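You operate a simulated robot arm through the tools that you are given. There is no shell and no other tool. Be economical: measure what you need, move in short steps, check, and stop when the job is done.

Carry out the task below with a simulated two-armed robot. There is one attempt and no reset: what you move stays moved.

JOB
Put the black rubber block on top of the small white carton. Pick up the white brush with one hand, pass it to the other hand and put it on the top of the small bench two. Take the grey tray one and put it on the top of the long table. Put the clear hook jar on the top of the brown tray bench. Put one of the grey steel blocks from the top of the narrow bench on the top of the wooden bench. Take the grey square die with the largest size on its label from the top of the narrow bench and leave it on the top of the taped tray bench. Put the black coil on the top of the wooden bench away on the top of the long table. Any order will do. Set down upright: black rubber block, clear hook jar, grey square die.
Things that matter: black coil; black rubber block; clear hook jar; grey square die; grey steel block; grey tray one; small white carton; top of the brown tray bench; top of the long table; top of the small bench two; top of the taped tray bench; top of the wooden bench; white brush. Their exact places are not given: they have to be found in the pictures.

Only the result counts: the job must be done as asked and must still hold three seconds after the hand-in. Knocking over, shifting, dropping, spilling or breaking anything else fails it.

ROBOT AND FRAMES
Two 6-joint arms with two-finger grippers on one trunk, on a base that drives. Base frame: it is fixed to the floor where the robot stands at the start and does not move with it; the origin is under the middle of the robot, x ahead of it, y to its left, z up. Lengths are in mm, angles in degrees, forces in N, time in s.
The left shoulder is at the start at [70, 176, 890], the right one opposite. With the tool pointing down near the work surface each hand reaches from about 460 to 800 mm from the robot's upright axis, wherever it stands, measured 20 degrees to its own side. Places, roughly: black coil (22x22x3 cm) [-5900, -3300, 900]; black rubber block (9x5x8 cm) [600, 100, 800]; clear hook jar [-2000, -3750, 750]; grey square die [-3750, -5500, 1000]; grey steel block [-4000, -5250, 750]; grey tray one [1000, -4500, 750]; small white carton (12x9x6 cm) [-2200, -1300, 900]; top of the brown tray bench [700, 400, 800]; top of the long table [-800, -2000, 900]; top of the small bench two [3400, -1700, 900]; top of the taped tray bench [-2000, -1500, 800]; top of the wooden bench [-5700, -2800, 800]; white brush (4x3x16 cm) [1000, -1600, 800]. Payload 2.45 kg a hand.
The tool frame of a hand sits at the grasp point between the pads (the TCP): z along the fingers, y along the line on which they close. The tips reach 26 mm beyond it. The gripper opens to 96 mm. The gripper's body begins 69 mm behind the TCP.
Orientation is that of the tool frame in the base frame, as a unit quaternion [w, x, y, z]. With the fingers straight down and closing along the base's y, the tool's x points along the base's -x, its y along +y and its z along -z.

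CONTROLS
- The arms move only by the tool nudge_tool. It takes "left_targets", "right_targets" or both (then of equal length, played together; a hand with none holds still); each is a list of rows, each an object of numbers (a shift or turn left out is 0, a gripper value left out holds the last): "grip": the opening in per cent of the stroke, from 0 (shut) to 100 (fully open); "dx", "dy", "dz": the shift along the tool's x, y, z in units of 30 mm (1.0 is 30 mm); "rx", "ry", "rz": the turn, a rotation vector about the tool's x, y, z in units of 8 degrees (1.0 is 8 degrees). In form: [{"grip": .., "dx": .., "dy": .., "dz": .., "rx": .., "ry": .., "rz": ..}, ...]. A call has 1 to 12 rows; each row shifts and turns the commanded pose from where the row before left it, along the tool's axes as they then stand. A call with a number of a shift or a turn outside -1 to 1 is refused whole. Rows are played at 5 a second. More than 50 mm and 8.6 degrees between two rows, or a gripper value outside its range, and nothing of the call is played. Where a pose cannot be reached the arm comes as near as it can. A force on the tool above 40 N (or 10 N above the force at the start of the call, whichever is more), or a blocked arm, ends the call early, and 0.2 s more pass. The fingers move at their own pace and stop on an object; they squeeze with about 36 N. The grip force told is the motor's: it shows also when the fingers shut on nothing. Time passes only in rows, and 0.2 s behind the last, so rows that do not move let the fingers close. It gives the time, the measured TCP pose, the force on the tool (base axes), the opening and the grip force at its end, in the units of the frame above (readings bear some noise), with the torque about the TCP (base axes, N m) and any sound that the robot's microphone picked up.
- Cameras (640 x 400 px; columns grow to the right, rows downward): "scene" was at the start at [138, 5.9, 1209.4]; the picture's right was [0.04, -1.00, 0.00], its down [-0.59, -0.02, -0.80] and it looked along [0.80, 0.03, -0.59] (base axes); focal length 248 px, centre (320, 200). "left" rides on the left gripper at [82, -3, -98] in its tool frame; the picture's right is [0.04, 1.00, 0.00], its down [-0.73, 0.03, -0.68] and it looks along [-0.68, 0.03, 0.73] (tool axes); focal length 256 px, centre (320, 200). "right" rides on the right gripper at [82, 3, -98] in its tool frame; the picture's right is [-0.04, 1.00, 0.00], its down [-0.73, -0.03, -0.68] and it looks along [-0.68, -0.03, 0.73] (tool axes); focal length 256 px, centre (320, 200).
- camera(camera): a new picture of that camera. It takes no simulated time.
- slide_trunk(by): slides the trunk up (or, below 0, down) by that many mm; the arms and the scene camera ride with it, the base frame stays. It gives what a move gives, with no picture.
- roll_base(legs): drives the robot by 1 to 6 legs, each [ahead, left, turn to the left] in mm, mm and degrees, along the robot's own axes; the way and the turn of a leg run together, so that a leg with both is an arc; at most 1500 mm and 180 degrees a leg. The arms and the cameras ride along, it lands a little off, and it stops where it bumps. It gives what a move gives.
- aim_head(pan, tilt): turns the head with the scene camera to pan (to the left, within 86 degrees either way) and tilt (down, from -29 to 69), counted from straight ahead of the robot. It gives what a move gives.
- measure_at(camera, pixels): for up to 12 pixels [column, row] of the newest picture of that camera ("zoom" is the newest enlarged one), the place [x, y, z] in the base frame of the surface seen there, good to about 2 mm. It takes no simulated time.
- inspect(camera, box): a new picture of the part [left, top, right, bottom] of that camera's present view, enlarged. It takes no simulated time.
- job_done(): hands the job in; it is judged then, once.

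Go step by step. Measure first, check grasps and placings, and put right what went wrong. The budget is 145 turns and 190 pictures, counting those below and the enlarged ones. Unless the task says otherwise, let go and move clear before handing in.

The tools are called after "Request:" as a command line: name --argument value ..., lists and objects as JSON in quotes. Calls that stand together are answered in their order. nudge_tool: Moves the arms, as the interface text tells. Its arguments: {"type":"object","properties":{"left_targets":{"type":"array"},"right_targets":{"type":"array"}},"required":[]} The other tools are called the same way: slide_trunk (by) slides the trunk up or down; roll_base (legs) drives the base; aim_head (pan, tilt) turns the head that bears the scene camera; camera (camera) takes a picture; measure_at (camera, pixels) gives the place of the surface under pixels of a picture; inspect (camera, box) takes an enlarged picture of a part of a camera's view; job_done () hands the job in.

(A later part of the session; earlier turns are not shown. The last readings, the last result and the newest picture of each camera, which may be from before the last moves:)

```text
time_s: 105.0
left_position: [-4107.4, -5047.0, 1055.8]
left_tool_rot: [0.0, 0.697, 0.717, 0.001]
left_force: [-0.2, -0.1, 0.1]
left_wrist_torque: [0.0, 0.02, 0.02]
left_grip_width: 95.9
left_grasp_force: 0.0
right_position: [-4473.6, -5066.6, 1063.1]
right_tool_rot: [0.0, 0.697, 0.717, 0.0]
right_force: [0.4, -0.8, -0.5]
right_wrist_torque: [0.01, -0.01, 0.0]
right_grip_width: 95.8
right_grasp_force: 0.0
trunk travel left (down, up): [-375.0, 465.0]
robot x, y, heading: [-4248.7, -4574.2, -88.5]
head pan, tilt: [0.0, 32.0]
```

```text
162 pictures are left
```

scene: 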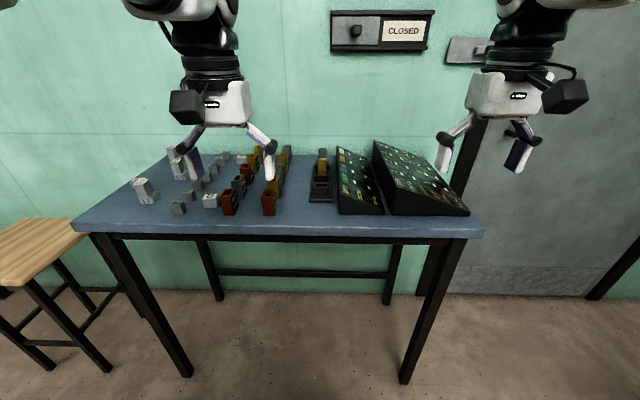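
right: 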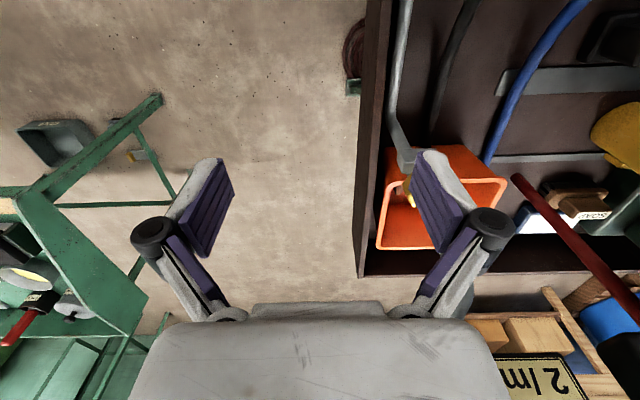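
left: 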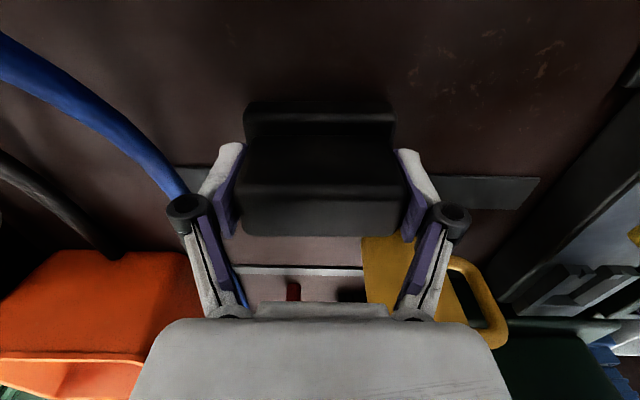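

The bench carries many small blocks and dice on its left half (px 130–290). I zoom in there.

Request:
inspect --camera "scene" --box '[110, 135, 310, 235]'

Request:
inspect --camera "left" --box '[0, 0, 640, 400]'

```text
3.20 times, centred on (210, 185) of scene
```

zoom: 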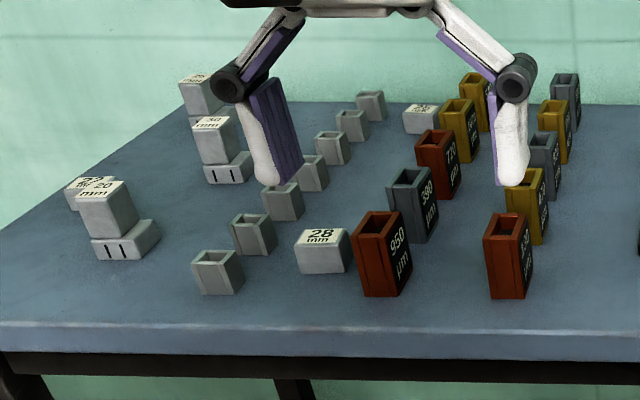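

```text
1.00 times, centred on (320, 200) of left (not enlarged: the box is as wide or as high as the picture)
```

zoom: 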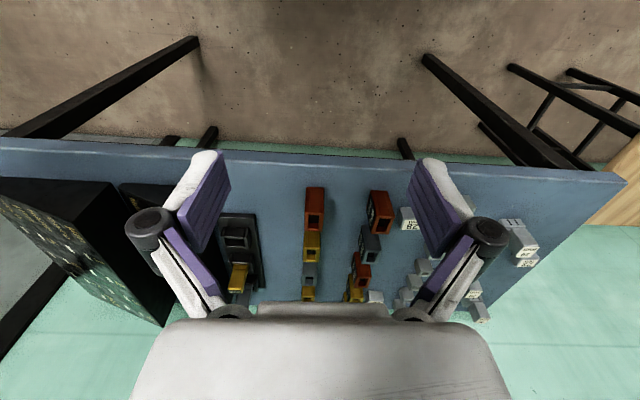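

Several labelled dice and small hollow cubes. I measure their spots and then strafe left to view them between the arms.

Request:
measure_at --camera "scene" --pixels '[[145, 190], [175, 165], [180, 210], [210, 202], [230, 205], [268, 205], [320, 185], [285, 155], [240, 160], [150, 220]]'

Request:
roll_base --legs '[[0, 330, -1.5]]'

Request:
inspect --camera "scene" --box '[230, 130, 430, 230]'

Request:
inspect --camera "left" --box '[0, 150, 320, 350]'

```text
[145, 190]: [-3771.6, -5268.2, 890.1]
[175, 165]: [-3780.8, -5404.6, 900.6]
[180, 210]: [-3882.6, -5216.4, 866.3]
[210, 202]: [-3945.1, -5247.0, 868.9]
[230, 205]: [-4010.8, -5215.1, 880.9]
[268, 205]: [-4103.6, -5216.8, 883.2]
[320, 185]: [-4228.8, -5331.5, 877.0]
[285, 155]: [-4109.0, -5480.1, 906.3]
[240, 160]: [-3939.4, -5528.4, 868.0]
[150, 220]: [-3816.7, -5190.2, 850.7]
```

```text
time_s: 107.2
left_position: [-3799.9, -5050.1, 1055.1]
left_tool_rot: [-0.002, 0.71, 0.705, 0.001]
left_force: [-0.2, 0.1, 0.4]
left_wrist_torque: [-0.01, 0.03, 0.01]
left_grip_width: 96.1
left_grasp_force: 0.1
right_position: [-4167.6, -5054.3, 1064.3]
right_tool_rot: [0.0, 0.711, 0.703, 0.001]
right_force: [0.4, -0.1, 0.7]
right_wrist_torque: [0.01, 0.01, -0.02]
right_grip_width: 95.9
right_grasp_force: 0.1
trunk travel left (down, up): [-375.0, 465.0]
robot x, y, heading: [-3926.9, -4573.6, -90.7]
head pan, tilt: [0.0, 32.0]
```

```text
3.20 times, centred on (330, 180) of scene
```

zoom: 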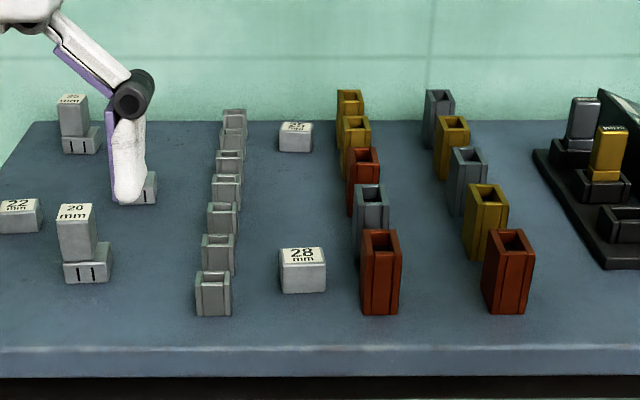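

```text
2.00 times, centred on (160, 250) of left
```

zoom: 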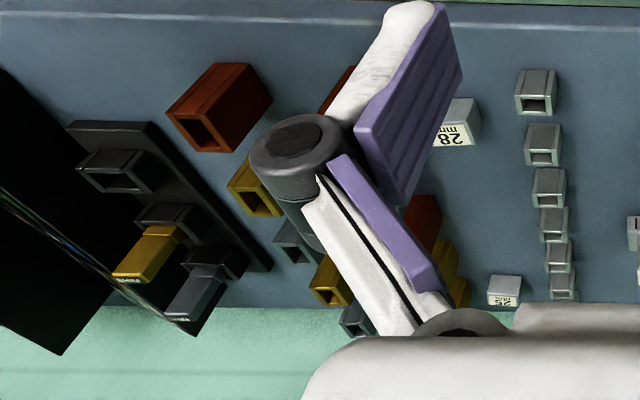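

Labels seen so far: 28, 25, 22 mm flat pieces and 20, 30, 25 mm ones on slotted feet. I move the left hand aside and zoom closer.

Request:
nudge_tool --left_targets '[{"dy": 1}, {"dy": 1}, {"dy": 1}, {"dy": 1}, {"dy": 1}, {"dy": 1}, {"dy": 1}]'

Request:
inspect --camera "scene" --box '[225, 145, 305, 195]'

Request:
inspect --camera "scene" --box '[225, 180, 345, 255]'

Request:
inspect --camera "scene" --box '[300, 140, 460, 240]'

```text
time_s: 108.8
left_position: [-3589.7, -5054.3, 1054.1]
left_tool_rot: [-0.001, 0.71, 0.704, 0.001]
left_force: [0.6, 0.3, -0.4]
left_wrist_torque: [-0.01, 0.04, -0.01]
left_grip_width: 95.9
left_grasp_force: 0.0
left hand out of reach, approached as far as the arm can: row 4
right_position: [-4166.5, -5054.0, 1064.3]
right_tool_rot: [0.001, 0.71, 0.704, -0.001]
right_force: [0.4, 0.4, -0.3]
right_wrist_torque: [0.01, 0.0, -0.02]
right_grip_width: 96.1
right_grasp_force: 0.1
trunk travel left (down, up): [-375.0, 465.0]
robot x, y, heading: [-3925.2, -4570.9, -90.7]
head pan, tilt: [0.0, 32.0]
```

```text
8.00 times, centred on (265, 170) of scene
```

zoom: 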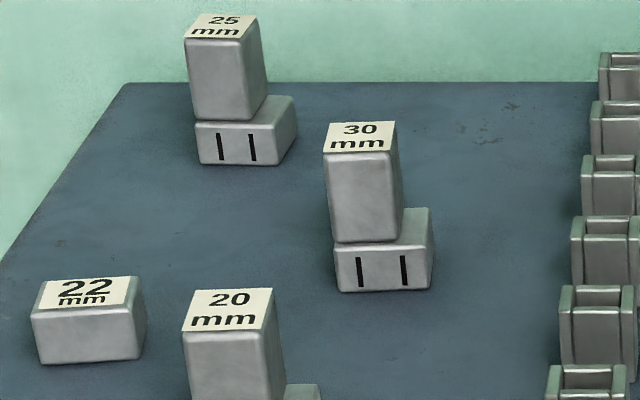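

```text
5.33 times, centred on (285, 218) of scene
```

zoom: 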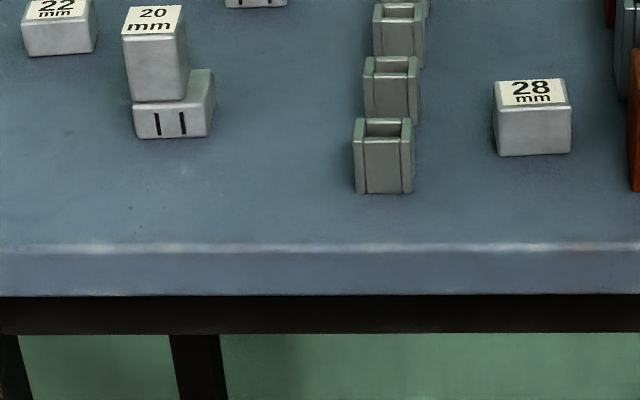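

```text
4.00 times, centred on (380, 190) of scene
```

zoom: 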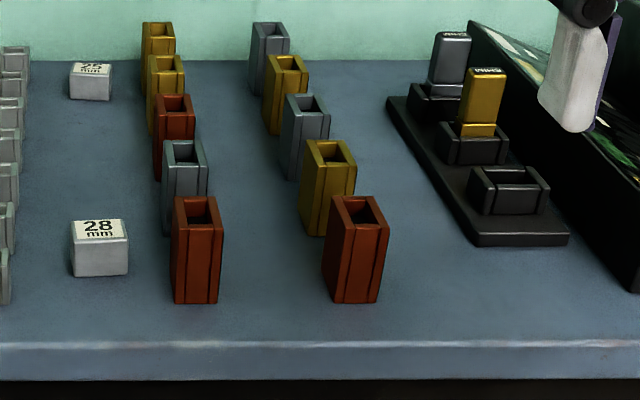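

The largest label is 30 mm (die at ≈(−3780,−5405), on its slotted foot); the flat 28 mm piece near (−3945,−5247) matches the grey steel block. I drive 120 mm closer and measure.

Request:
roll_base --legs '[[120, 0, 0.7]]'

Request:
aim_head --pan 0 --tilt 38

Request:
inspect --camera "scene" --box '[220, 130, 380, 230]'

```text
time_s: 110.0
left_position: [-3585.4, -5173.9, 1053.4]
left_tool_rot: [-0.002, 0.706, 0.708, 0.001]
left_force: [0.2, -0.2, -1.0]
left_wrist_torque: [0.05, 0.03, -0.04]
left_grip_width: 96.1
left_grasp_force: 0.0
right_position: [-4162.6, -5182.0, 1064.1]
right_tool_rot: [0.0, 0.706, 0.708, 0.0]
right_force: [0.0, 0.5, -0.3]
right_wrist_torque: [0.04, 0.02, 0.04]
right_grip_width: 96.2
right_grasp_force: 0.0
trunk travel left (down, up): [-375.0, 465.0]
robot x, y, heading: [-3926.8, -4693.9, -89.8]
head pan, tilt: [0.0, 32.0]
```

```text
time_s: 110.7
left_position: [-3586.6, -5173.4, 1054.4]
left_tool_rot: [-0.002, 0.706, 0.708, 0.001]
left_force: [0.0, 0.7, -0.3]
left_wrist_torque: [0.0, 0.02, -0.02]
left_grip_width: 95.9
left_grasp_force: 0.1
right_position: [-4162.3, -5181.0, 1064.8]
right_tool_rot: [0.0, 0.706, 0.709, 0.001]
right_force: [-1.0, 0.2, 0.1]
right_wrist_torque: [-0.02, -0.01, 0.0]
right_grip_width: 95.9
right_grasp_force: 0.0
trunk travel left (down, up): [-375.0, 465.0]
robot x, y, heading: [-3927.4, -4694.5, -89.7]
head pan, tilt: [0.0, 38.0]
```

```text
4.00 times, centred on (300, 180) of scene
```

zoom: 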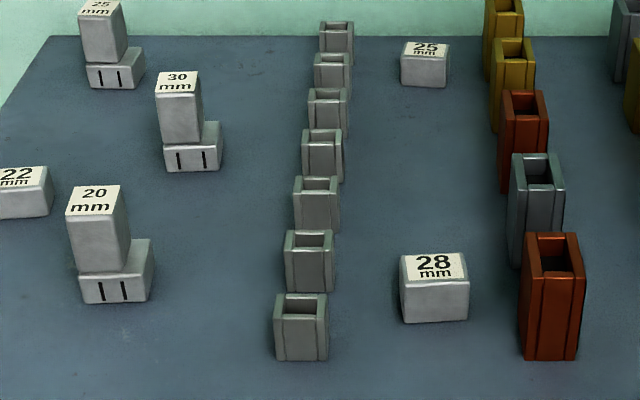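

Request:
measure_at --camera "zoom" --pixels '[[158, 88], [193, 88], [162, 73], [198, 74], [165, 150], [215, 150], [216, 126], [203, 90], [404, 278], [466, 275], [410, 256], [460, 256]]'

Request:
measure_at --camera "zoom" --pixels '[[435, 258], [435, 275], [435, 318], [178, 82], [180, 125], [192, 165], [222, 150], [160, 160], [240, 160], [285, 330], [328, 330], [520, 270]]'

```text
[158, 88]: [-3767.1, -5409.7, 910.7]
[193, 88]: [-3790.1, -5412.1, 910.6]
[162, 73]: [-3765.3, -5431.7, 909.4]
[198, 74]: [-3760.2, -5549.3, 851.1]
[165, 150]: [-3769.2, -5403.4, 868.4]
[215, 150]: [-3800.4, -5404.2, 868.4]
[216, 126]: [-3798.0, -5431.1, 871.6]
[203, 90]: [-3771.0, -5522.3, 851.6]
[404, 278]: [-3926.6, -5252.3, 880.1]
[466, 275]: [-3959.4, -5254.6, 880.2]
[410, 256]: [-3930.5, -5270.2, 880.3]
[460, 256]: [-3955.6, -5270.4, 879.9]
```

```text
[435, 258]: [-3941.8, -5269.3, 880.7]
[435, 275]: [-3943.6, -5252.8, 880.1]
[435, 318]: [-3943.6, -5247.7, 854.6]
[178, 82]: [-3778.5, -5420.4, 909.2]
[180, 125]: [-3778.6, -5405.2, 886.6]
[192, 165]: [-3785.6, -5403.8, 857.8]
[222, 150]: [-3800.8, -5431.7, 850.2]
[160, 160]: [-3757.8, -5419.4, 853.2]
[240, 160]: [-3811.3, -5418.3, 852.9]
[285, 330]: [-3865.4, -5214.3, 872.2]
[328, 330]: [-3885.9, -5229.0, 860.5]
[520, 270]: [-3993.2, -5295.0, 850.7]
```

Die body top: x −3766…−3791, y −5404…−5434, z 910, foot below 873. I move the left hand above it, and the right hand above the 28 mm block while turning 90° to close along y.

Request:
nudge_tool --left_targets '[{"grip": 60, "dy": -0.64, "dx": -0.82}, {"dy": -0.64, "dx": -0.82}, {"dy": -0.64, "dx": -0.82}, {"dy": -0.64, "dx": -0.82}, {"dy": -0.64, "dx": -0.82}, {"dy": -0.64, "dx": -0.82}, {"dy": -0.64, "dx": -0.82}, {"dy": -0.64, "dx": -0.82}, {"dy": -0.64, "dx": -0.82}, {"dy": -0.64, "dx": -0.81}, {"dz": 0.9}, {"dz": 0.9}]'

Request:
camera --camera "left"

```text
time_s: 113.3
left_position: [-3752.1, -5358.4, 976.4]
left_tool_rot: [-0.002, 0.706, 0.708, 0.001]
left_force: [-0.1, 0.7, 0.2]
left_wrist_torque: [-0.02, 0.0, -0.02]
left_grip_width: 57.8
left_grasp_force: 0.1
left hand out of reach, approached as far as the arm can: row 8, 9, 10
right_position: [-4163.2, -5182.1, 1063.5]
right_tool_rot: [0.0, 0.706, 0.708, 0.0]
right_force: [0.2, -0.6, -0.4]
right_wrist_torque: [0.0, 0.02, 0.01]
right_grip_width: 96.0
right_grasp_force: 0.0
trunk travel left (down, up): [-375.0, 465.0]
robot x, y, heading: [-3923.9, -4700.1, -89.9]
head pan, tilt: [0.0, 38.0]
```

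```text
153 pictures are left
```

left: 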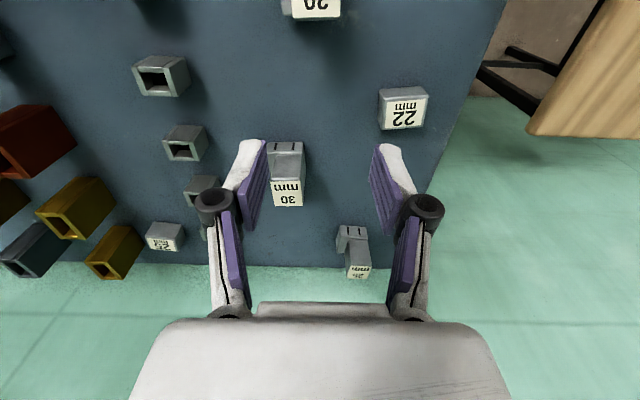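

The hand stopped short (reach at height); now lower, I correct: 61 mm ahead and 26 mm to the right.

Request:
nudge_tool --left_targets '[{"dy": -0.88, "dz": 0.5}, {"dx": -0.7}, {"dx": -0.7}, {"dx": -0.65}]'

Request:
camera --camera "left"

```text
time_s: 114.3
left_position: [-3769.8, -5391.1, 951.6]
left_tool_rot: [-0.001, 0.706, 0.709, 0.003]
left_force: [-0.3, -0.6, 0.1]
left_wrist_torque: [-0.02, -0.01, -0.01]
left_grip_width: 57.6
left_grasp_force: 0.1
left hand out of reach, approached as far as the arm can: row 3, 4
right_position: [-4161.6, -5181.2, 1064.3]
right_tool_rot: [0.0, 0.706, 0.708, 0.0]
right_force: [-0.5, -0.1, 0.5]
right_wrist_torque: [0.0, -0.01, 0.02]
right_grip_width: 96.3
right_grasp_force: 0.0
trunk travel left (down, up): [-375.0, 465.0]
robot x, y, heading: [-3925.0, -4693.4, -90.0]
head pan, tilt: [0.0, 38.0]
```

```text
152 pictures are left
```

left: 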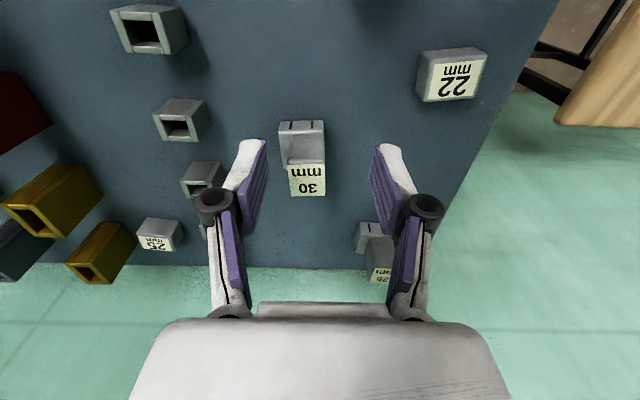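

Reach-limited; I drive 60 mm closer and then correct.

Request:
roll_base --legs '[[60, 0, 0]]'

Request:
camera --camera "left"

Request:
measure_at --camera "left" --pixels '[[290, 170], [325, 170], [308, 175], [308, 140], [308, 120], [295, 195], [320, 195], [380, 235], [300, 100]]'

```text
time_s: 115.2
left_position: [-3771.5, -5454.1, 949.6]
left_tool_rot: [-0.003, 0.706, 0.708, 0.002]
left_force: [0.1, -1.4, -0.2]
left_wrist_torque: [0.05, -0.01, 0.03]
left_grip_width: 57.7
left_grasp_force: 0.1
right_position: [-4162.9, -5241.7, 1062.8]
right_tool_rot: [-0.001, 0.707, 0.708, 0.001]
right_force: [-0.3, -0.7, 0.0]
right_wrist_torque: [0.03, 0.0, -0.01]
right_grip_width: 96.2
right_grasp_force: 0.1
trunk travel left (down, up): [-375.0, 465.0]
robot x, y, heading: [-3928.5, -4753.9, -89.9]
head pan, tilt: [0.0, 38.0]
```

```text
151 pictures are left
```

left: 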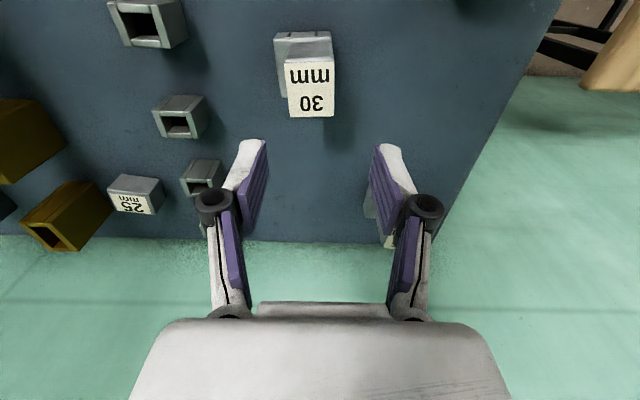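

```text
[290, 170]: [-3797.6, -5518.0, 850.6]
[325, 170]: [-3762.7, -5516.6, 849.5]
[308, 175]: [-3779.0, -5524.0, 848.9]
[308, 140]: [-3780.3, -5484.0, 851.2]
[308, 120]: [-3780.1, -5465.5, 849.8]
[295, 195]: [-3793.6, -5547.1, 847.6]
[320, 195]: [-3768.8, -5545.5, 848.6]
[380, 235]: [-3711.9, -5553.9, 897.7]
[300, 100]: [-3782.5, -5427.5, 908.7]
```

Request:
measure_at --camera "left" --pixels '[[290, 90], [332, 90], [311, 62], [311, 115], [311, 55], [278, 60], [330, 40], [311, 88]]'

```text
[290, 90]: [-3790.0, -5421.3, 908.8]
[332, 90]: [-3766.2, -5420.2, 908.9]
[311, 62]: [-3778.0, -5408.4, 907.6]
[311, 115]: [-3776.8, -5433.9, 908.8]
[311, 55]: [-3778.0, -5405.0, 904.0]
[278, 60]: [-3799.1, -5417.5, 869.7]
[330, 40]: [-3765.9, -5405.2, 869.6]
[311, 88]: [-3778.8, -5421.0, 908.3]
```

Die top centre (−3778,−5421), top 909, foot top 871. I align, go down to z≈902 and close on the upper body.

Request:
nudge_tool --left_targets '[{"dx": 0.6, "dy": -0.22}, {"dx": 0.5}, {"dz": 0.5}, {"dz": 0.6}, {"dz": 0.49}]'

Request:
camera --camera "left"

```text
time_s: 116.5
left_position: [-3776.8, -5420.8, 902.5]
left_tool_rot: [-0.001, 0.706, 0.708, 0.002]
left_force: [0.1, -0.3, -0.1]
left_wrist_torque: [-0.01, -0.03, -0.02]
left_grip_width: 57.6
left_grasp_force: 0.0
right_position: [-4163.2, -5240.1, 1064.4]
right_tool_rot: [0.001, 0.707, 0.708, 0.001]
right_force: [1.0, 0.1, -0.1]
right_wrist_torque: [0.03, 0.02, -0.02]
right_grip_width: 95.9
right_grasp_force: 0.1
trunk travel left (down, up): [-375.0, 465.0]
robot x, y, heading: [-3926.5, -4752.5, -90.0]
head pan, tilt: [0.0, 38.0]
```

```text
150 pictures are left
```

left: 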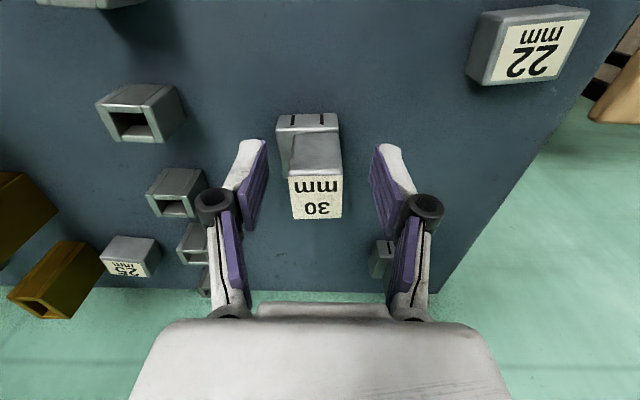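

Aligned. I close and lift a little to see whether the foot comes along.

Request:
nudge_tool --left_targets '[{"grip": 0}, {"grip": 0}, {"grip": 0}, {"dz": -0.5}, {"dz": -0.5}]'

Request:
camera --camera "left"

Request:
inspect --camera "scene" --box '[220, 130, 380, 230]'

```text
time_s: 117.7
left_position: [-3776.6, -5418.5, 934.2]
left_tool_rot: [-0.002, 0.706, 0.708, 0.002]
left_force: [1.1, -0.5, -3.3]
left_wrist_torque: [0.01, -0.01, -0.02]
left_grip_width: 25.3
left_grasp_force: 35.8
right_position: [-4163.2, -5240.8, 1063.3]
right_tool_rot: [0.0, 0.707, 0.708, 0.0]
right_force: [0.3, 0.0, -0.4]
right_wrist_torque: [0.01, 0.06, -0.02]
right_grip_width: 96.3
right_grasp_force: 0.1
trunk travel left (down, up): [-375.0, 465.0]
robot x, y, heading: [-3924.8, -4760.0, -89.7]
head pan, tilt: [0.0, 38.0]
```

```text
149 pictures are left
```

left: 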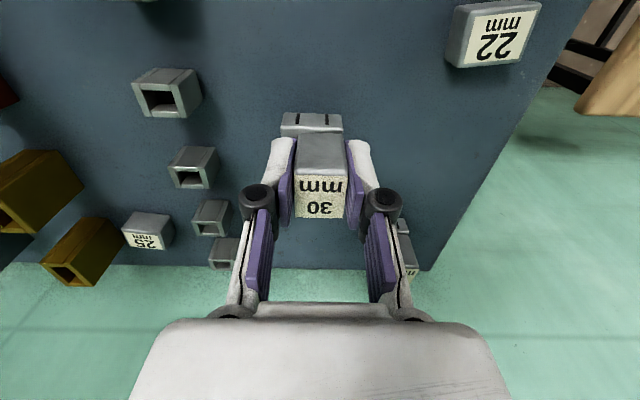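

```text
4.00 times, centred on (300, 180) of scene
```

zoom: 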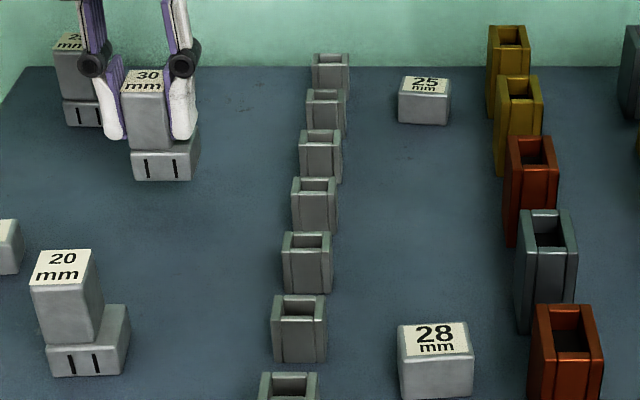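

Request:
measure_at --camera "zoom" --pixels '[[160, 165], [145, 110], [160, 190], [435, 340], [435, 390], [190, 150]]'

```text
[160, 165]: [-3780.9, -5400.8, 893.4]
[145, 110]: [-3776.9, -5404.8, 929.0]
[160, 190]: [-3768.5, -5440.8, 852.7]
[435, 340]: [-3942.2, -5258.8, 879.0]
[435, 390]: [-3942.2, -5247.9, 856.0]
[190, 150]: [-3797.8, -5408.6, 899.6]
```

The foot rose with it: one object, bottom 51 mm below TCP. I lift and retract the left hand while the right goes above the 28 mm block.

Request:
nudge_tool --left_targets '[{"dz": -1}, {"dz": -1}, {"dz": -0.4, "dx": 0.8}, {"dz": -0.4, "dx": 0.8, "dy": 0.4}, {"dz": -0.4, "dx": 0.8, "dy": 0.4}, {"dz": -0.4, "dx": 0.8, "dy": 0.4}, {"dx": 0.8, "dy": 0.4}, {"dx": 0.8, "dy": 0.4}, {"dx": 0.5, "dy": 0.4}, {"dx": 0, "dy": 0.4}, {}, {}]' --right_targets '[{}, {}, {}, {"grip": 70}, {"dy": 0.92}, {"dy": 0.92}, {"dy": 0.92}, {"dy": 0.92}, {"dy": 0.92}, {"dy": 0.92}, {"dy": 0.92}, {"dy": 0.89, "dx": -0.7}]'

Request:
nudge_tool --right_targets '[{"rz": 0.9375}, {"rz": 0.9375}, {"rz": 0.9375}, {"rz": 0.9375}, {"rz": 0.9375}, {"rz": 0.9375}, {"rz": 0.9375}, {"rz": 0.9375}, {"rz": 0.9375}, {"rz": 0.9375}, {"rz": 0.9375}, {"rz": 0.9375}]'

Request:
camera --camera "right"

Request:
camera --camera "scene"

```text
time_s: 120.2
left_position: [-3695.8, -5262.5, 1041.8]
left_tool_rot: [-0.004, 0.706, 0.708, 0.003]
left_force: [0.3, -0.6, -4.7]
left_wrist_torque: [0.07, -0.04, 0.01]
left_grip_width: 25.8
left_grasp_force: 35.7
right_position: [-3966.6, -5270.8, 1087.8]
right_tool_rot: [0.024, 0.713, 0.701, 0.013]
right_force: [0.1, -1.2, -0.7]
right_wrist_torque: [0.1, 0.0, -0.01]
right_grip_width: 67.1
right_grasp_force: 0.1
right hand out of reach, approached as far as the arm can: row 12
trunk travel left (down, up): [-375.0, 465.0]
robot x, y, heading: [-3924.4, -4755.1, -89.7]
head pan, tilt: [0.0, 38.0]
```

```text
time_s: 122.8
left_position: [-3695.9, -5262.3, 1043.3]
left_tool_rot: [-0.002, 0.707, 0.707, 0.001]
left_force: [-0.2, -0.2, -4.2]
left_wrist_torque: [0.0, -0.06, 0.02]
left_grip_width: 25.6
left_grasp_force: 36.4
right_position: [-3968.3, -5271.9, 1081.6]
right_tool_rot: [0.0, 1.0, -0.01, 0.026]
right_force: [0.4, -0.4, 0.0]
right_wrist_torque: [-0.03, 0.02, 0.0]
right_grip_width: 67.3
right_grasp_force: 0.0
trunk travel left (down, up): [-375.0, 465.0]
robot x, y, heading: [-3928.1, -4756.7, -89.7]
head pan, tilt: [0.0, 38.0]
```

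```text
147 pictures are left
```

right: 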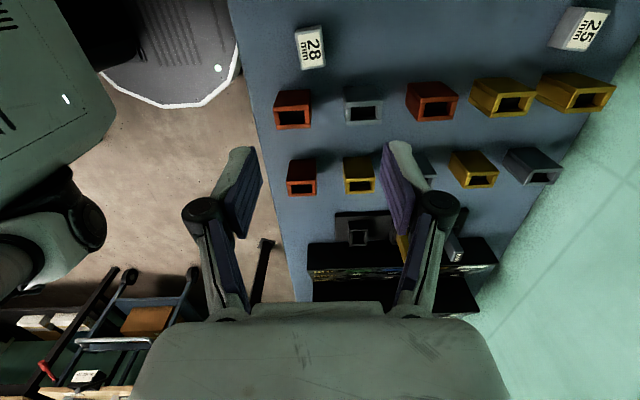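

```text
146 pictures are left
```

scene: 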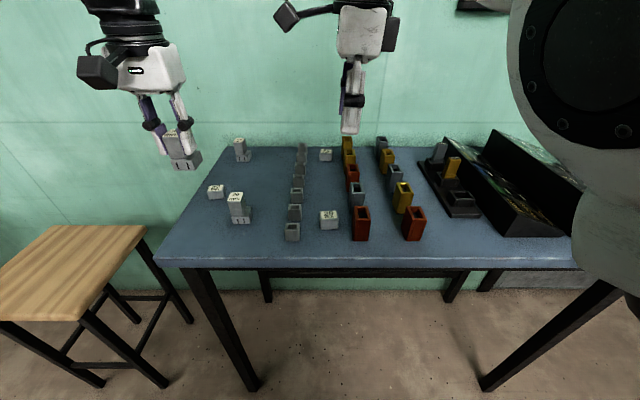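

Right hand turned; it has a 3° tilt and sits at (−3968,−5272). I level it, shift above the block and lower part-way.

Request:
nudge_tool --right_targets '[{"ry": -0.37, "dz": 0.9}, {"dz": 0.9}, {"dz": 0.9}, {"dz": 0.9, "dx": 0.4}, {"dx": 0.43, "dy": -0.33}]'

Request:
camera --camera "right"

```text
time_s: 124.0
left_position: [-3695.9, -5260.1, 1043.7]
left_tool_rot: [-0.002, 0.707, 0.708, 0.002]
left_force: [-1.0, 0.6, -3.6]
left_wrist_torque: [-0.01, -0.01, 0.02]
left_grip_width: 25.6
left_grasp_force: 35.9
right_position: [-4003.0, -5297.4, 999.6]
right_tool_rot: [0.006, 1.0, -0.01, 0.003]
right_force: [0.9, 0.2, 0.2]
right_wrist_torque: [-0.02, -0.02, 0.03]
right_grip_width: 67.1
right_grasp_force: 0.0
right hand out of reach, approached as far as the arm can: row 1, 2, 3, 4, 5
trunk travel left (down, up): [-375.0, 465.0]
robot x, y, heading: [-3928.2, -4754.0, -89.9]
head pan, tilt: [0.0, 38.0]
```

```text
145 pictures are left
```

right: 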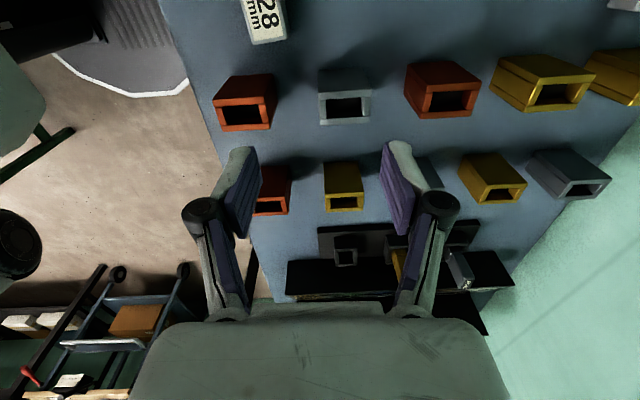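

The right hand needs the block more to its own side. I check the stool's location before strafing left.

Request:
measure_at --camera "scene" --pixels '[[145, 228], [75, 318], [190, 320], [165, 383], [100, 383], [5, 310]]'

```text
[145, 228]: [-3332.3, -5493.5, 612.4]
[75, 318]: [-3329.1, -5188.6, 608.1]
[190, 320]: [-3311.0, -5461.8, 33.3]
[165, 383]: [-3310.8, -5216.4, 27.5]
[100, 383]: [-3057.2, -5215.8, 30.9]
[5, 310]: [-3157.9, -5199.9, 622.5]
```

The stool is well clear (x>−3332). I strafe left 160 and back 50, then level and approach the block.

Request:
roll_base --legs '[[-50, 160, 0]]'

Request:
camera --camera "right"

Request:
measure_at --camera "right" --pixels '[[260, 200], [320, 200], [320, 120], [260, 120], [320, 260], [380, 120]]'

```text
time_s: 125.5
left_position: [-3534.6, -5210.3, 1043.4]
left_tool_rot: [-0.002, 0.707, 0.707, 0.002]
left_force: [0.1, -0.3, -4.3]
left_wrist_torque: [0.02, 0.01, 0.03]
left_grip_width: 25.9
left_grasp_force: 36.1
right_position: [-3839.7, -5248.8, 994.9]
right_tool_rot: [0.001, 1.0, -0.012, 0.003]
right_force: [1.1, -0.2, -0.5]
right_wrist_torque: [0.0, 0.04, 0.02]
right_grip_width: 67.2
right_grasp_force: 0.1
trunk travel left (down, up): [-375.0, 465.0]
robot x, y, heading: [-3760.3, -4706.2, -90.1]
head pan, tilt: [0.0, 38.0]
```

```text
144 pictures are left
```

right: 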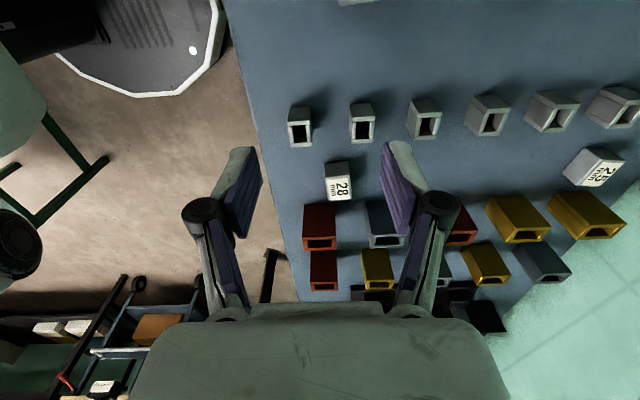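

```text
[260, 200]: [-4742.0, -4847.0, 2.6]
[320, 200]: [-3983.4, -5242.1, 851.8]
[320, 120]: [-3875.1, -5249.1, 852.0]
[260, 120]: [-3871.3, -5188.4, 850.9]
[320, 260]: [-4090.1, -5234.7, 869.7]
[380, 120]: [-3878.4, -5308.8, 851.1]
```

The block (28) appears between the fingers' line. I move 103 mm to −x and 13 mm ahead and go down partly.

Request:
nudge_tool --right_targets '[{"dx": -0.87, "dy": 0.43}, {"dx": -0.86}, {"dx": -0.86}, {"dx": -0.86}, {"dz": 0.8}, {"dz": 0.8}, {"dz": 0.6}]'

Request:
camera --camera "right"

```text
time_s: 127.1
left_position: [-3535.5, -5211.1, 1042.9]
left_tool_rot: [-0.003, 0.707, 0.707, 0.003]
left_force: [-0.1, 0.8, -4.0]
left_wrist_torque: [0.03, -0.02, 0.0]
left_grip_width: 25.7
left_grasp_force: 36.0
right_position: [-3944.8, -5261.1, 929.5]
right_tool_rot: [0.0, 1.0, -0.012, 0.001]
right_force: [0.0, -0.4, 0.1]
right_wrist_torque: [0.01, 0.01, 0.02]
right_grip_width: 67.3
right_grasp_force: 0.0
trunk travel left (down, up): [-375.0, 465.0]
robot x, y, heading: [-3765.6, -4706.7, -90.0]
head pan, tilt: [0.0, 38.0]
```

```text
143 pictures are left
```

right: 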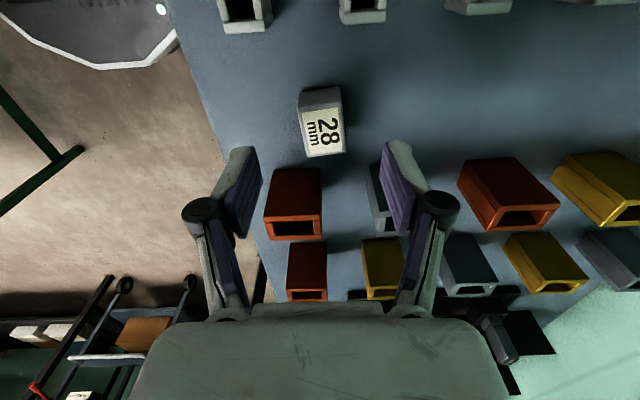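

Request:
measure_at --camera "right" --pixels '[[305, 130], [342, 128], [322, 110], [325, 153], [322, 130], [300, 100], [295, 195], [380, 190]]'

```text
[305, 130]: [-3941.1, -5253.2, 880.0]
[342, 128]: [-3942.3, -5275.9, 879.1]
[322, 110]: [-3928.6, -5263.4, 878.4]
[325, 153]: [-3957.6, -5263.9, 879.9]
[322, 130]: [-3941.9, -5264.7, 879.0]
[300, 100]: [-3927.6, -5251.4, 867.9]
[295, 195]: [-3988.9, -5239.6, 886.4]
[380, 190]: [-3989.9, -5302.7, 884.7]
```

Block centre (−3943,−5264). I lower to z≈881, close and lift.

Request:
nudge_tool --right_targets '[{"dx": 0.05, "dy": 0.1}, {"dz": 0.6}, {"dz": 0.6}, {"dz": 0.4}, {"grip": 0}, {"grip": 0}, {"grip": 0}, {"dz": -0.6}, {"dz": -0.8}]'

Request:
camera --camera "right"

```text
time_s: 129.1
left_position: [-3535.2, -5211.2, 1044.0]
left_tool_rot: [-0.002, 0.708, 0.706, 0.002]
left_force: [-0.7, 0.5, -3.9]
left_wrist_torque: [-0.03, -0.04, -0.03]
left_grip_width: 25.6
left_grasp_force: 36.0
right_position: [-3943.7, -5263.9, 921.1]
right_tool_rot: [0.001, 1.0, -0.013, 0.003]
right_force: [0.7, -0.4, -1.2]
right_wrist_torque: [0.0, 0.01, -0.03]
right_grip_width: 27.3
right_grasp_force: 35.7
trunk travel left (down, up): [-375.0, 465.0]
robot x, y, heading: [-3768.8, -4706.0, -90.0]
head pan, tilt: [0.0, 38.0]
```

```text
142 pictures are left
```

right: 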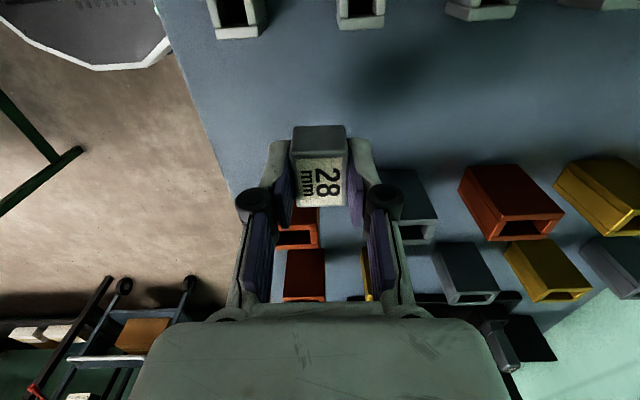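

The steel block is held. I lift it and leave: back off, strafe past the shelf end, back up and turn toward the wooden bench.

Request:
nudge_tool --right_targets '[{"dz": -1}, {"dz": -1}, {"dz": -1}, {"dz": -0.5}]'

Request:
roll_base --legs '[[-130, 0, 0], [0, -1120, 0], [-1400, 0, 0], [0, 400, 0], [0, 0, -90]]'

Request:
aim_head --pan 0 --tilt 22

Request:
camera --camera "scene"

```text
time_s: 130.1
left_position: [-3535.8, -5210.6, 1041.9]
left_tool_rot: [-0.002, 0.707, 0.707, 0.002]
left_force: [-0.6, 0.5, -4.6]
left_wrist_torque: [0.01, 0.02, 0.02]
left_grip_width: 25.6
left_grasp_force: 35.9
right_position: [-3945.6, -5262.8, 1027.2]
right_tool_rot: [0.002, 1.0, -0.013, 0.003]
right_force: [0.0, -0.3, -1.4]
right_wrist_torque: [0.0, 0.05, 0.0]
right_grip_width: 27.2
right_grasp_force: 36.3
trunk travel left (down, up): [-375.0, 465.0]
robot x, y, heading: [-3761.0, -4705.8, -90.2]
head pan, tilt: [0.0, 38.0]
```

```text
time_s: 144.4
left_position: [-4458.6, -3703.3, 1042.1]
left_tool_rot: [-0.005, 0.696, 0.718, 0.001]
left_force: [-7.9, -2.7, -1.3]
left_wrist_torque: [0.25, -0.91, -0.29]
left_grip_width: 25.5
left_grasp_force: 36.7
right_position: [-4858.1, -3770.9, 1027.0]
right_tool_rot: [0.0, 1.0, 0.009, 0.003]
right_force: [0.9, 0.2, -1.3]
right_wrist_torque: [0.01, -0.02, -0.07]
right_grip_width: 27.1
right_grasp_force: 35.9
trunk travel left (down, up): [-375.0, 465.0]
robot x, y, heading: [-4702.1, -3208.0, -87.7]
head pan, tilt: [0.0, 38.0]
stopped in leg 4: the force on the tool passed its limit at 155 N (the readings are from after the stop); the commanded pose is now the measured one
```

```text
time_s: 145.2
left_position: [-4460.2, -3703.6, 1042.7]
left_tool_rot: [-0.003, 0.696, 0.718, 0.002]
left_force: [-11.2, -3.9, -2.6]
left_wrist_torque: [0.36, -1.23, -0.39]
left_grip_width: 25.8
left_grasp_force: 36.2
right_position: [-4858.6, -3769.7, 1025.5]
right_tool_rot: [0.001, 1.0, 0.009, 0.003]
right_force: [0.4, 0.5, -1.6]
right_wrist_torque: [0.0, -0.03, -0.05]
right_grip_width: 27.5
right_grasp_force: 36.6
trunk travel left (down, up): [-375.0, 465.0]
robot x, y, heading: [-4700.5, -3205.9, -87.7]
head pan, tilt: [0.0, 22.0]
```

```text
141 pictures are left
```

scene: 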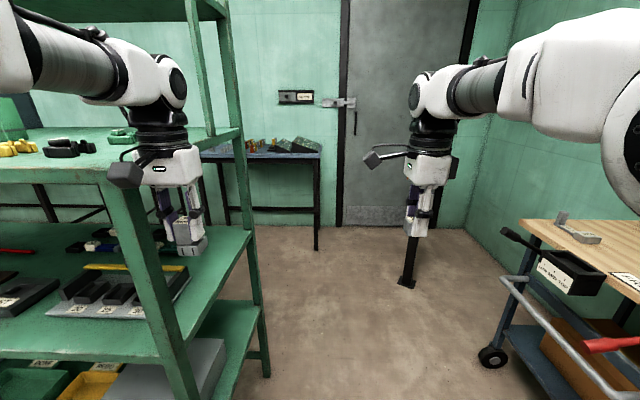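

The left hand bumped the shelf post (a strafe too early). I back away sideways at once and check for damage.

Request:
roll_base --legs '[[0, -130, 0]]'

Request:
camera --camera "scene"

Request:
camera --camera "left"

Request:
measure_at --camera "scene" --pixels '[[110, 200], [150, 300], [255, 200], [220, 60], [80, 330]]'

```text
time_s: 146.5
left_position: [-4585.9, -3707.5, 1042.3]
left_tool_rot: [-0.005, 0.695, 0.719, 0.001]
left_force: [-0.3, -0.4, -3.4]
left_wrist_torque: [0.02, -0.06, 0.03]
left_grip_width: 25.3
left_grasp_force: 36.0
right_position: [-4985.3, -3775.6, 1026.8]
right_tool_rot: [0.002, 1.0, 0.01, 0.003]
right_force: [-0.2, 0.2, -1.9]
right_wrist_torque: [0.01, -0.03, -0.01]
right_grip_width: 27.4
right_grasp_force: 36.5
trunk travel left (down, up): [-375.0, 465.0]
robot x, y, heading: [-4825.2, -3213.0, -87.7]
head pan, tilt: [0.0, 22.0]
```

```text
140 pictures are left
```

scene: 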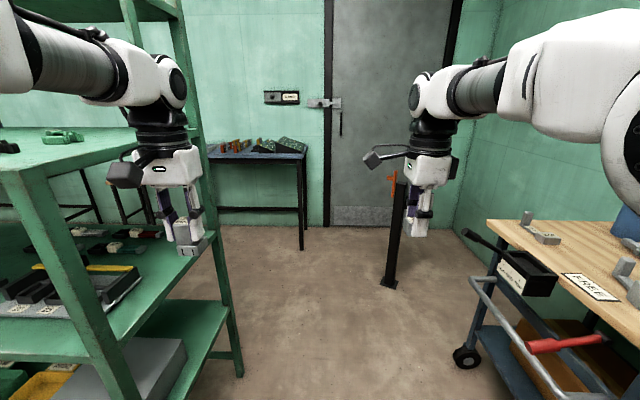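

```text
139 pictures are left
```

left: 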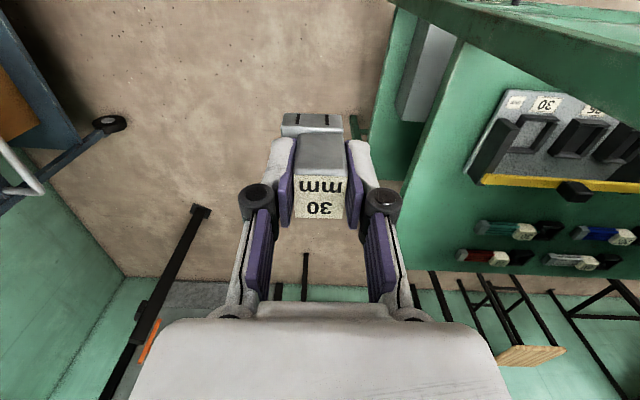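

```text
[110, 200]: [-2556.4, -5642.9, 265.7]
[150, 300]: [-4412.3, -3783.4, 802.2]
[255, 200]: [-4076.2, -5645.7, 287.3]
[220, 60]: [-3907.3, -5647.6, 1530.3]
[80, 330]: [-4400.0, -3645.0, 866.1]
```

Nothing displaced: post still at (−4412,…,−3645), die still held. I back up further before strafing left and turning.

Request:
roll_base --legs '[[-450, 0, 0], [0, 300, 0], [0, 0, -92]]'

Request:
camera --camera "scene"

Request:
measure_at --camera "scene" --pixels '[[320, 220], [220, 220], [420, 220], [320, 190], [250, 190], [400, 190], [320, 250], [180, 250], [500, 250], [320, 280], [150, 200], [500, 200]]'

```text
time_s: 154.7
left_position: [-5052.7, -2972.2, 1041.6]
left_tool_rot: [-0.002, 1.0, 0.002, 0.004]
left_force: [0.2, -0.5, -3.9]
left_wrist_torque: [-0.02, -0.01, -0.02]
left_grip_width: 25.8
left_grasp_force: 36.1
right_position: [-5108.6, -2572.1, 1027.5]
right_tool_rot: [-0.002, -0.703, 0.711, 0.0]
right_force: [0.0, 0.1, -2.1]
right_wrist_torque: [-0.01, 0.03, 0.03]
right_grip_width: 27.5
right_grasp_force: 36.1
trunk travel left (down, up): [-375.0, 465.0]
robot x, y, heading: [-4549.5, -2740.9, -179.2]
head pan, tilt: [0.0, 22.0]
```

```text
138 pictures are left
```

scene: 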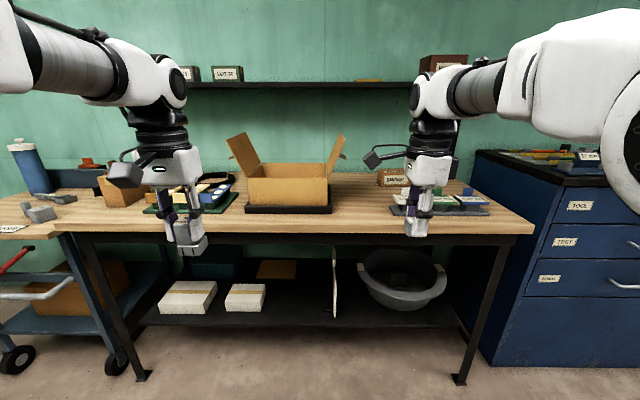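

```text
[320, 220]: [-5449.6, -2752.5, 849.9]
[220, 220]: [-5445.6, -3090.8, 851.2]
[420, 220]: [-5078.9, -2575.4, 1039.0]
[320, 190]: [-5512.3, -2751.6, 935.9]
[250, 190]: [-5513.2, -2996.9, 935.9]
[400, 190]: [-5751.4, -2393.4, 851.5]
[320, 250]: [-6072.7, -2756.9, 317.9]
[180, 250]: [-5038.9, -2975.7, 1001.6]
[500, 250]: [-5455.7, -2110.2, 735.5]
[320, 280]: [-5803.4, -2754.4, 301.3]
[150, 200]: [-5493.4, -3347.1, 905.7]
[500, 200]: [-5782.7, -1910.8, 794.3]
```

Wooden bench front edge x≈−5430, top z 851. I zoom on its left and right halves for the coil and a free spot.

Request:
inspect --camera "scene" --box '[90, 140, 330, 260]'

Request:
measure_at --camera "zoom" --pixels '[[300, 120], [380, 110], [340, 95], [60, 120], [50, 150], [420, 210], [350, 150], [480, 120], [300, 90], [370, 95], [200, 200], [390, 130]]'

Request:
inspect --camera "scene" --box '[320, 140, 560, 260]'

Request:
measure_at --camera "zoom" --pixels '[[80, 200], [150, 200], [80, 150], [200, 190], [420, 190], [480, 190], [330, 190], [150, 150], [60, 230], [150, 225]]'

```text
2.67 times, centred on (210, 200) of scene
```

zoom: 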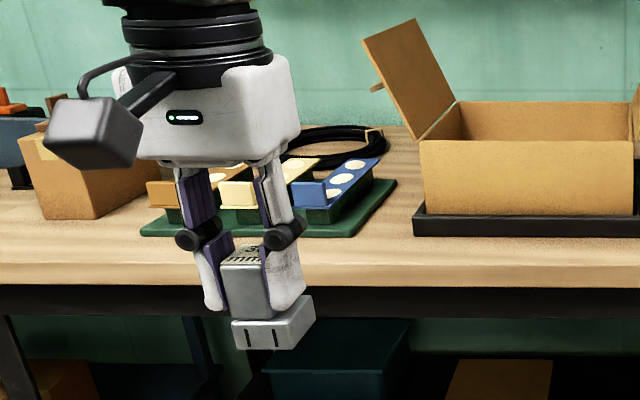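

```text
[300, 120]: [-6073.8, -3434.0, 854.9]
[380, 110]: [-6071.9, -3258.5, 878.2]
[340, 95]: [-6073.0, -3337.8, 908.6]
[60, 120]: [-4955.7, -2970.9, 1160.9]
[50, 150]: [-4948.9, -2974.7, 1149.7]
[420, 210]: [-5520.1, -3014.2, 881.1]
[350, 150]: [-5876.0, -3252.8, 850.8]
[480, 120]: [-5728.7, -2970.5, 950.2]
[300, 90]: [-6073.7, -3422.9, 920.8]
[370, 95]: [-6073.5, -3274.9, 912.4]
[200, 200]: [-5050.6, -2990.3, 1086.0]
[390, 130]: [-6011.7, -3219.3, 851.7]
```

```text
2.67 times, centred on (440, 200) of scene
```

zoom: 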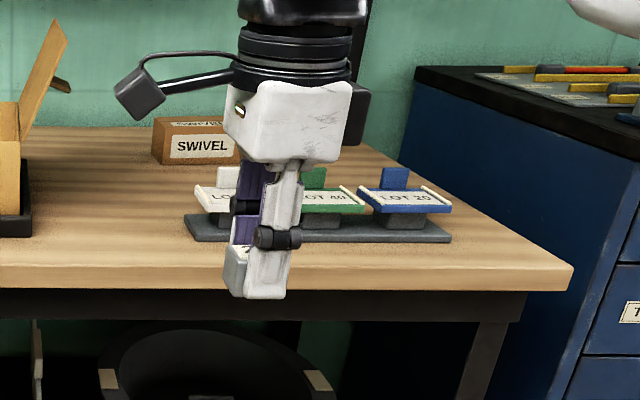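

```text
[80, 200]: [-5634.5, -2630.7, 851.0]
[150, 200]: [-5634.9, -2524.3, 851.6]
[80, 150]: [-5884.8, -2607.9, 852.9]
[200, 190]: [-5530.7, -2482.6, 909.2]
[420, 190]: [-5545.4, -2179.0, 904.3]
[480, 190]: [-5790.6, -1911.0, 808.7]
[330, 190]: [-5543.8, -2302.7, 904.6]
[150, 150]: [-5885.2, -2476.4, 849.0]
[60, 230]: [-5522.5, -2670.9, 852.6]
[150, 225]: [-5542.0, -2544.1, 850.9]
```

The coil lies behind the trays near (−5900,−3300); a free spot for the steel block is at (−5600,−2570). I raise the trunk 150 so the die clears the box flaps, then drive up.

Request:
slide_trunk --by 150

Request:
roll_base --legs '[[460, 0, -0.8]]'

Request:
aim_head --pan 0 --tilt 40

Request:
camera --camera "scene"

```text
time_s: 156.5
left_position: [-5054.6, -2971.9, 1192.9]
left_tool_rot: [-0.003, 1.0, 0.001, 0.004]
left_force: [-0.7, 0.5, -3.5]
left_wrist_torque: [-0.01, 0.03, -0.03]
left_grip_width: 25.4
left_grasp_force: 36.0
right_position: [-5108.8, -2572.0, 1177.4]
right_tool_rot: [-0.002, -0.703, 0.711, 0.0]
right_force: [0.6, 0.8, -2.3]
right_wrist_torque: [-0.02, -0.02, -0.03]
right_grip_width: 27.1
right_grasp_force: 36.3
trunk travel left (down, up): [-525.0, 315.0]
robot x, y, heading: [-4549.6, -2744.2, -179.3]
head pan, tilt: [0.0, 22.0]
```

```text
time_s: 159.2
left_position: [-5509.5, -2968.0, 1192.7]
left_tool_rot: [-0.003, 1.0, -0.004, 0.005]
left_force: [0.5, -0.2, -4.1]
left_wrist_torque: [0.01, -0.02, 0.02]
left_grip_width: 25.5
left_grasp_force: 35.8
right_position: [-5560.1, -2567.0, 1177.4]
right_tool_rot: [-0.002, -0.699, 0.715, 0.0]
right_force: [-0.1, -0.4, -1.9]
right_wrist_torque: [-0.01, -0.01, 0.0]
right_grip_width: 27.4
right_grasp_force: 35.7
trunk travel left (down, up): [-525.0, 315.0]
robot x, y, heading: [-5001.9, -2745.5, 180.0]
head pan, tilt: [0.0, 22.0]
```

```text
time_s: 160.0
left_position: [-5509.8, -2968.7, 1192.5]
left_tool_rot: [-0.004, 1.0, -0.004, 0.004]
left_force: [0.7, 0.3, -4.1]
left_wrist_torque: [-0.03, 0.0, 0.03]
left_grip_width: 25.7
left_grasp_force: 36.5
right_position: [-5560.5, -2567.4, 1177.2]
right_tool_rot: [-0.003, -0.699, 0.715, 0.0]
right_force: [0.0, -0.9, -1.4]
right_wrist_torque: [-0.02, 0.01, -0.01]
right_grip_width: 27.4
right_grasp_force: 35.8
trunk travel left (down, up): [-525.0, 315.0]
robot x, y, heading: [-5003.3, -2749.1, 179.9]
head pan, tilt: [0.0, 40.0]
```

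```text
135 pictures are left
```

scene: 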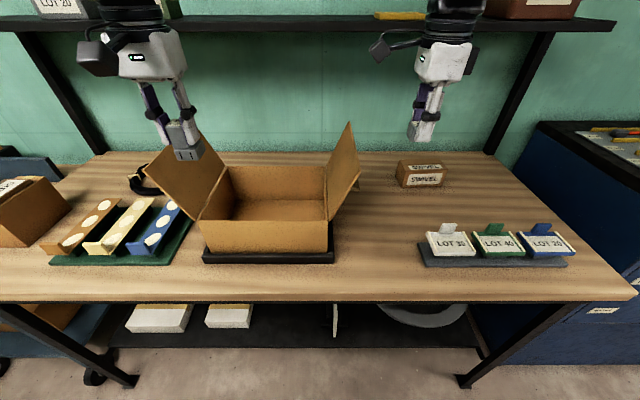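

Request:
measure_at --camera "scene" --pixels '[[375, 245], [375, 220], [400, 210], [350, 130], [358, 175], [335, 258], [420, 262], [418, 240], [430, 228], [385, 270]]'

```text
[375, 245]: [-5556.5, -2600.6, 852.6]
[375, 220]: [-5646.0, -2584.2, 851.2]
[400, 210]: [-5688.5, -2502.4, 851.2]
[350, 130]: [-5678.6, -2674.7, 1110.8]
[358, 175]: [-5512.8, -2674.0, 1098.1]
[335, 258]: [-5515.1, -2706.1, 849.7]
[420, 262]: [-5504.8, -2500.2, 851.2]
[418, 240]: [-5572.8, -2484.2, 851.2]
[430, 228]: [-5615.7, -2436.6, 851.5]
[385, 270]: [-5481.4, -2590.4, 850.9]
```

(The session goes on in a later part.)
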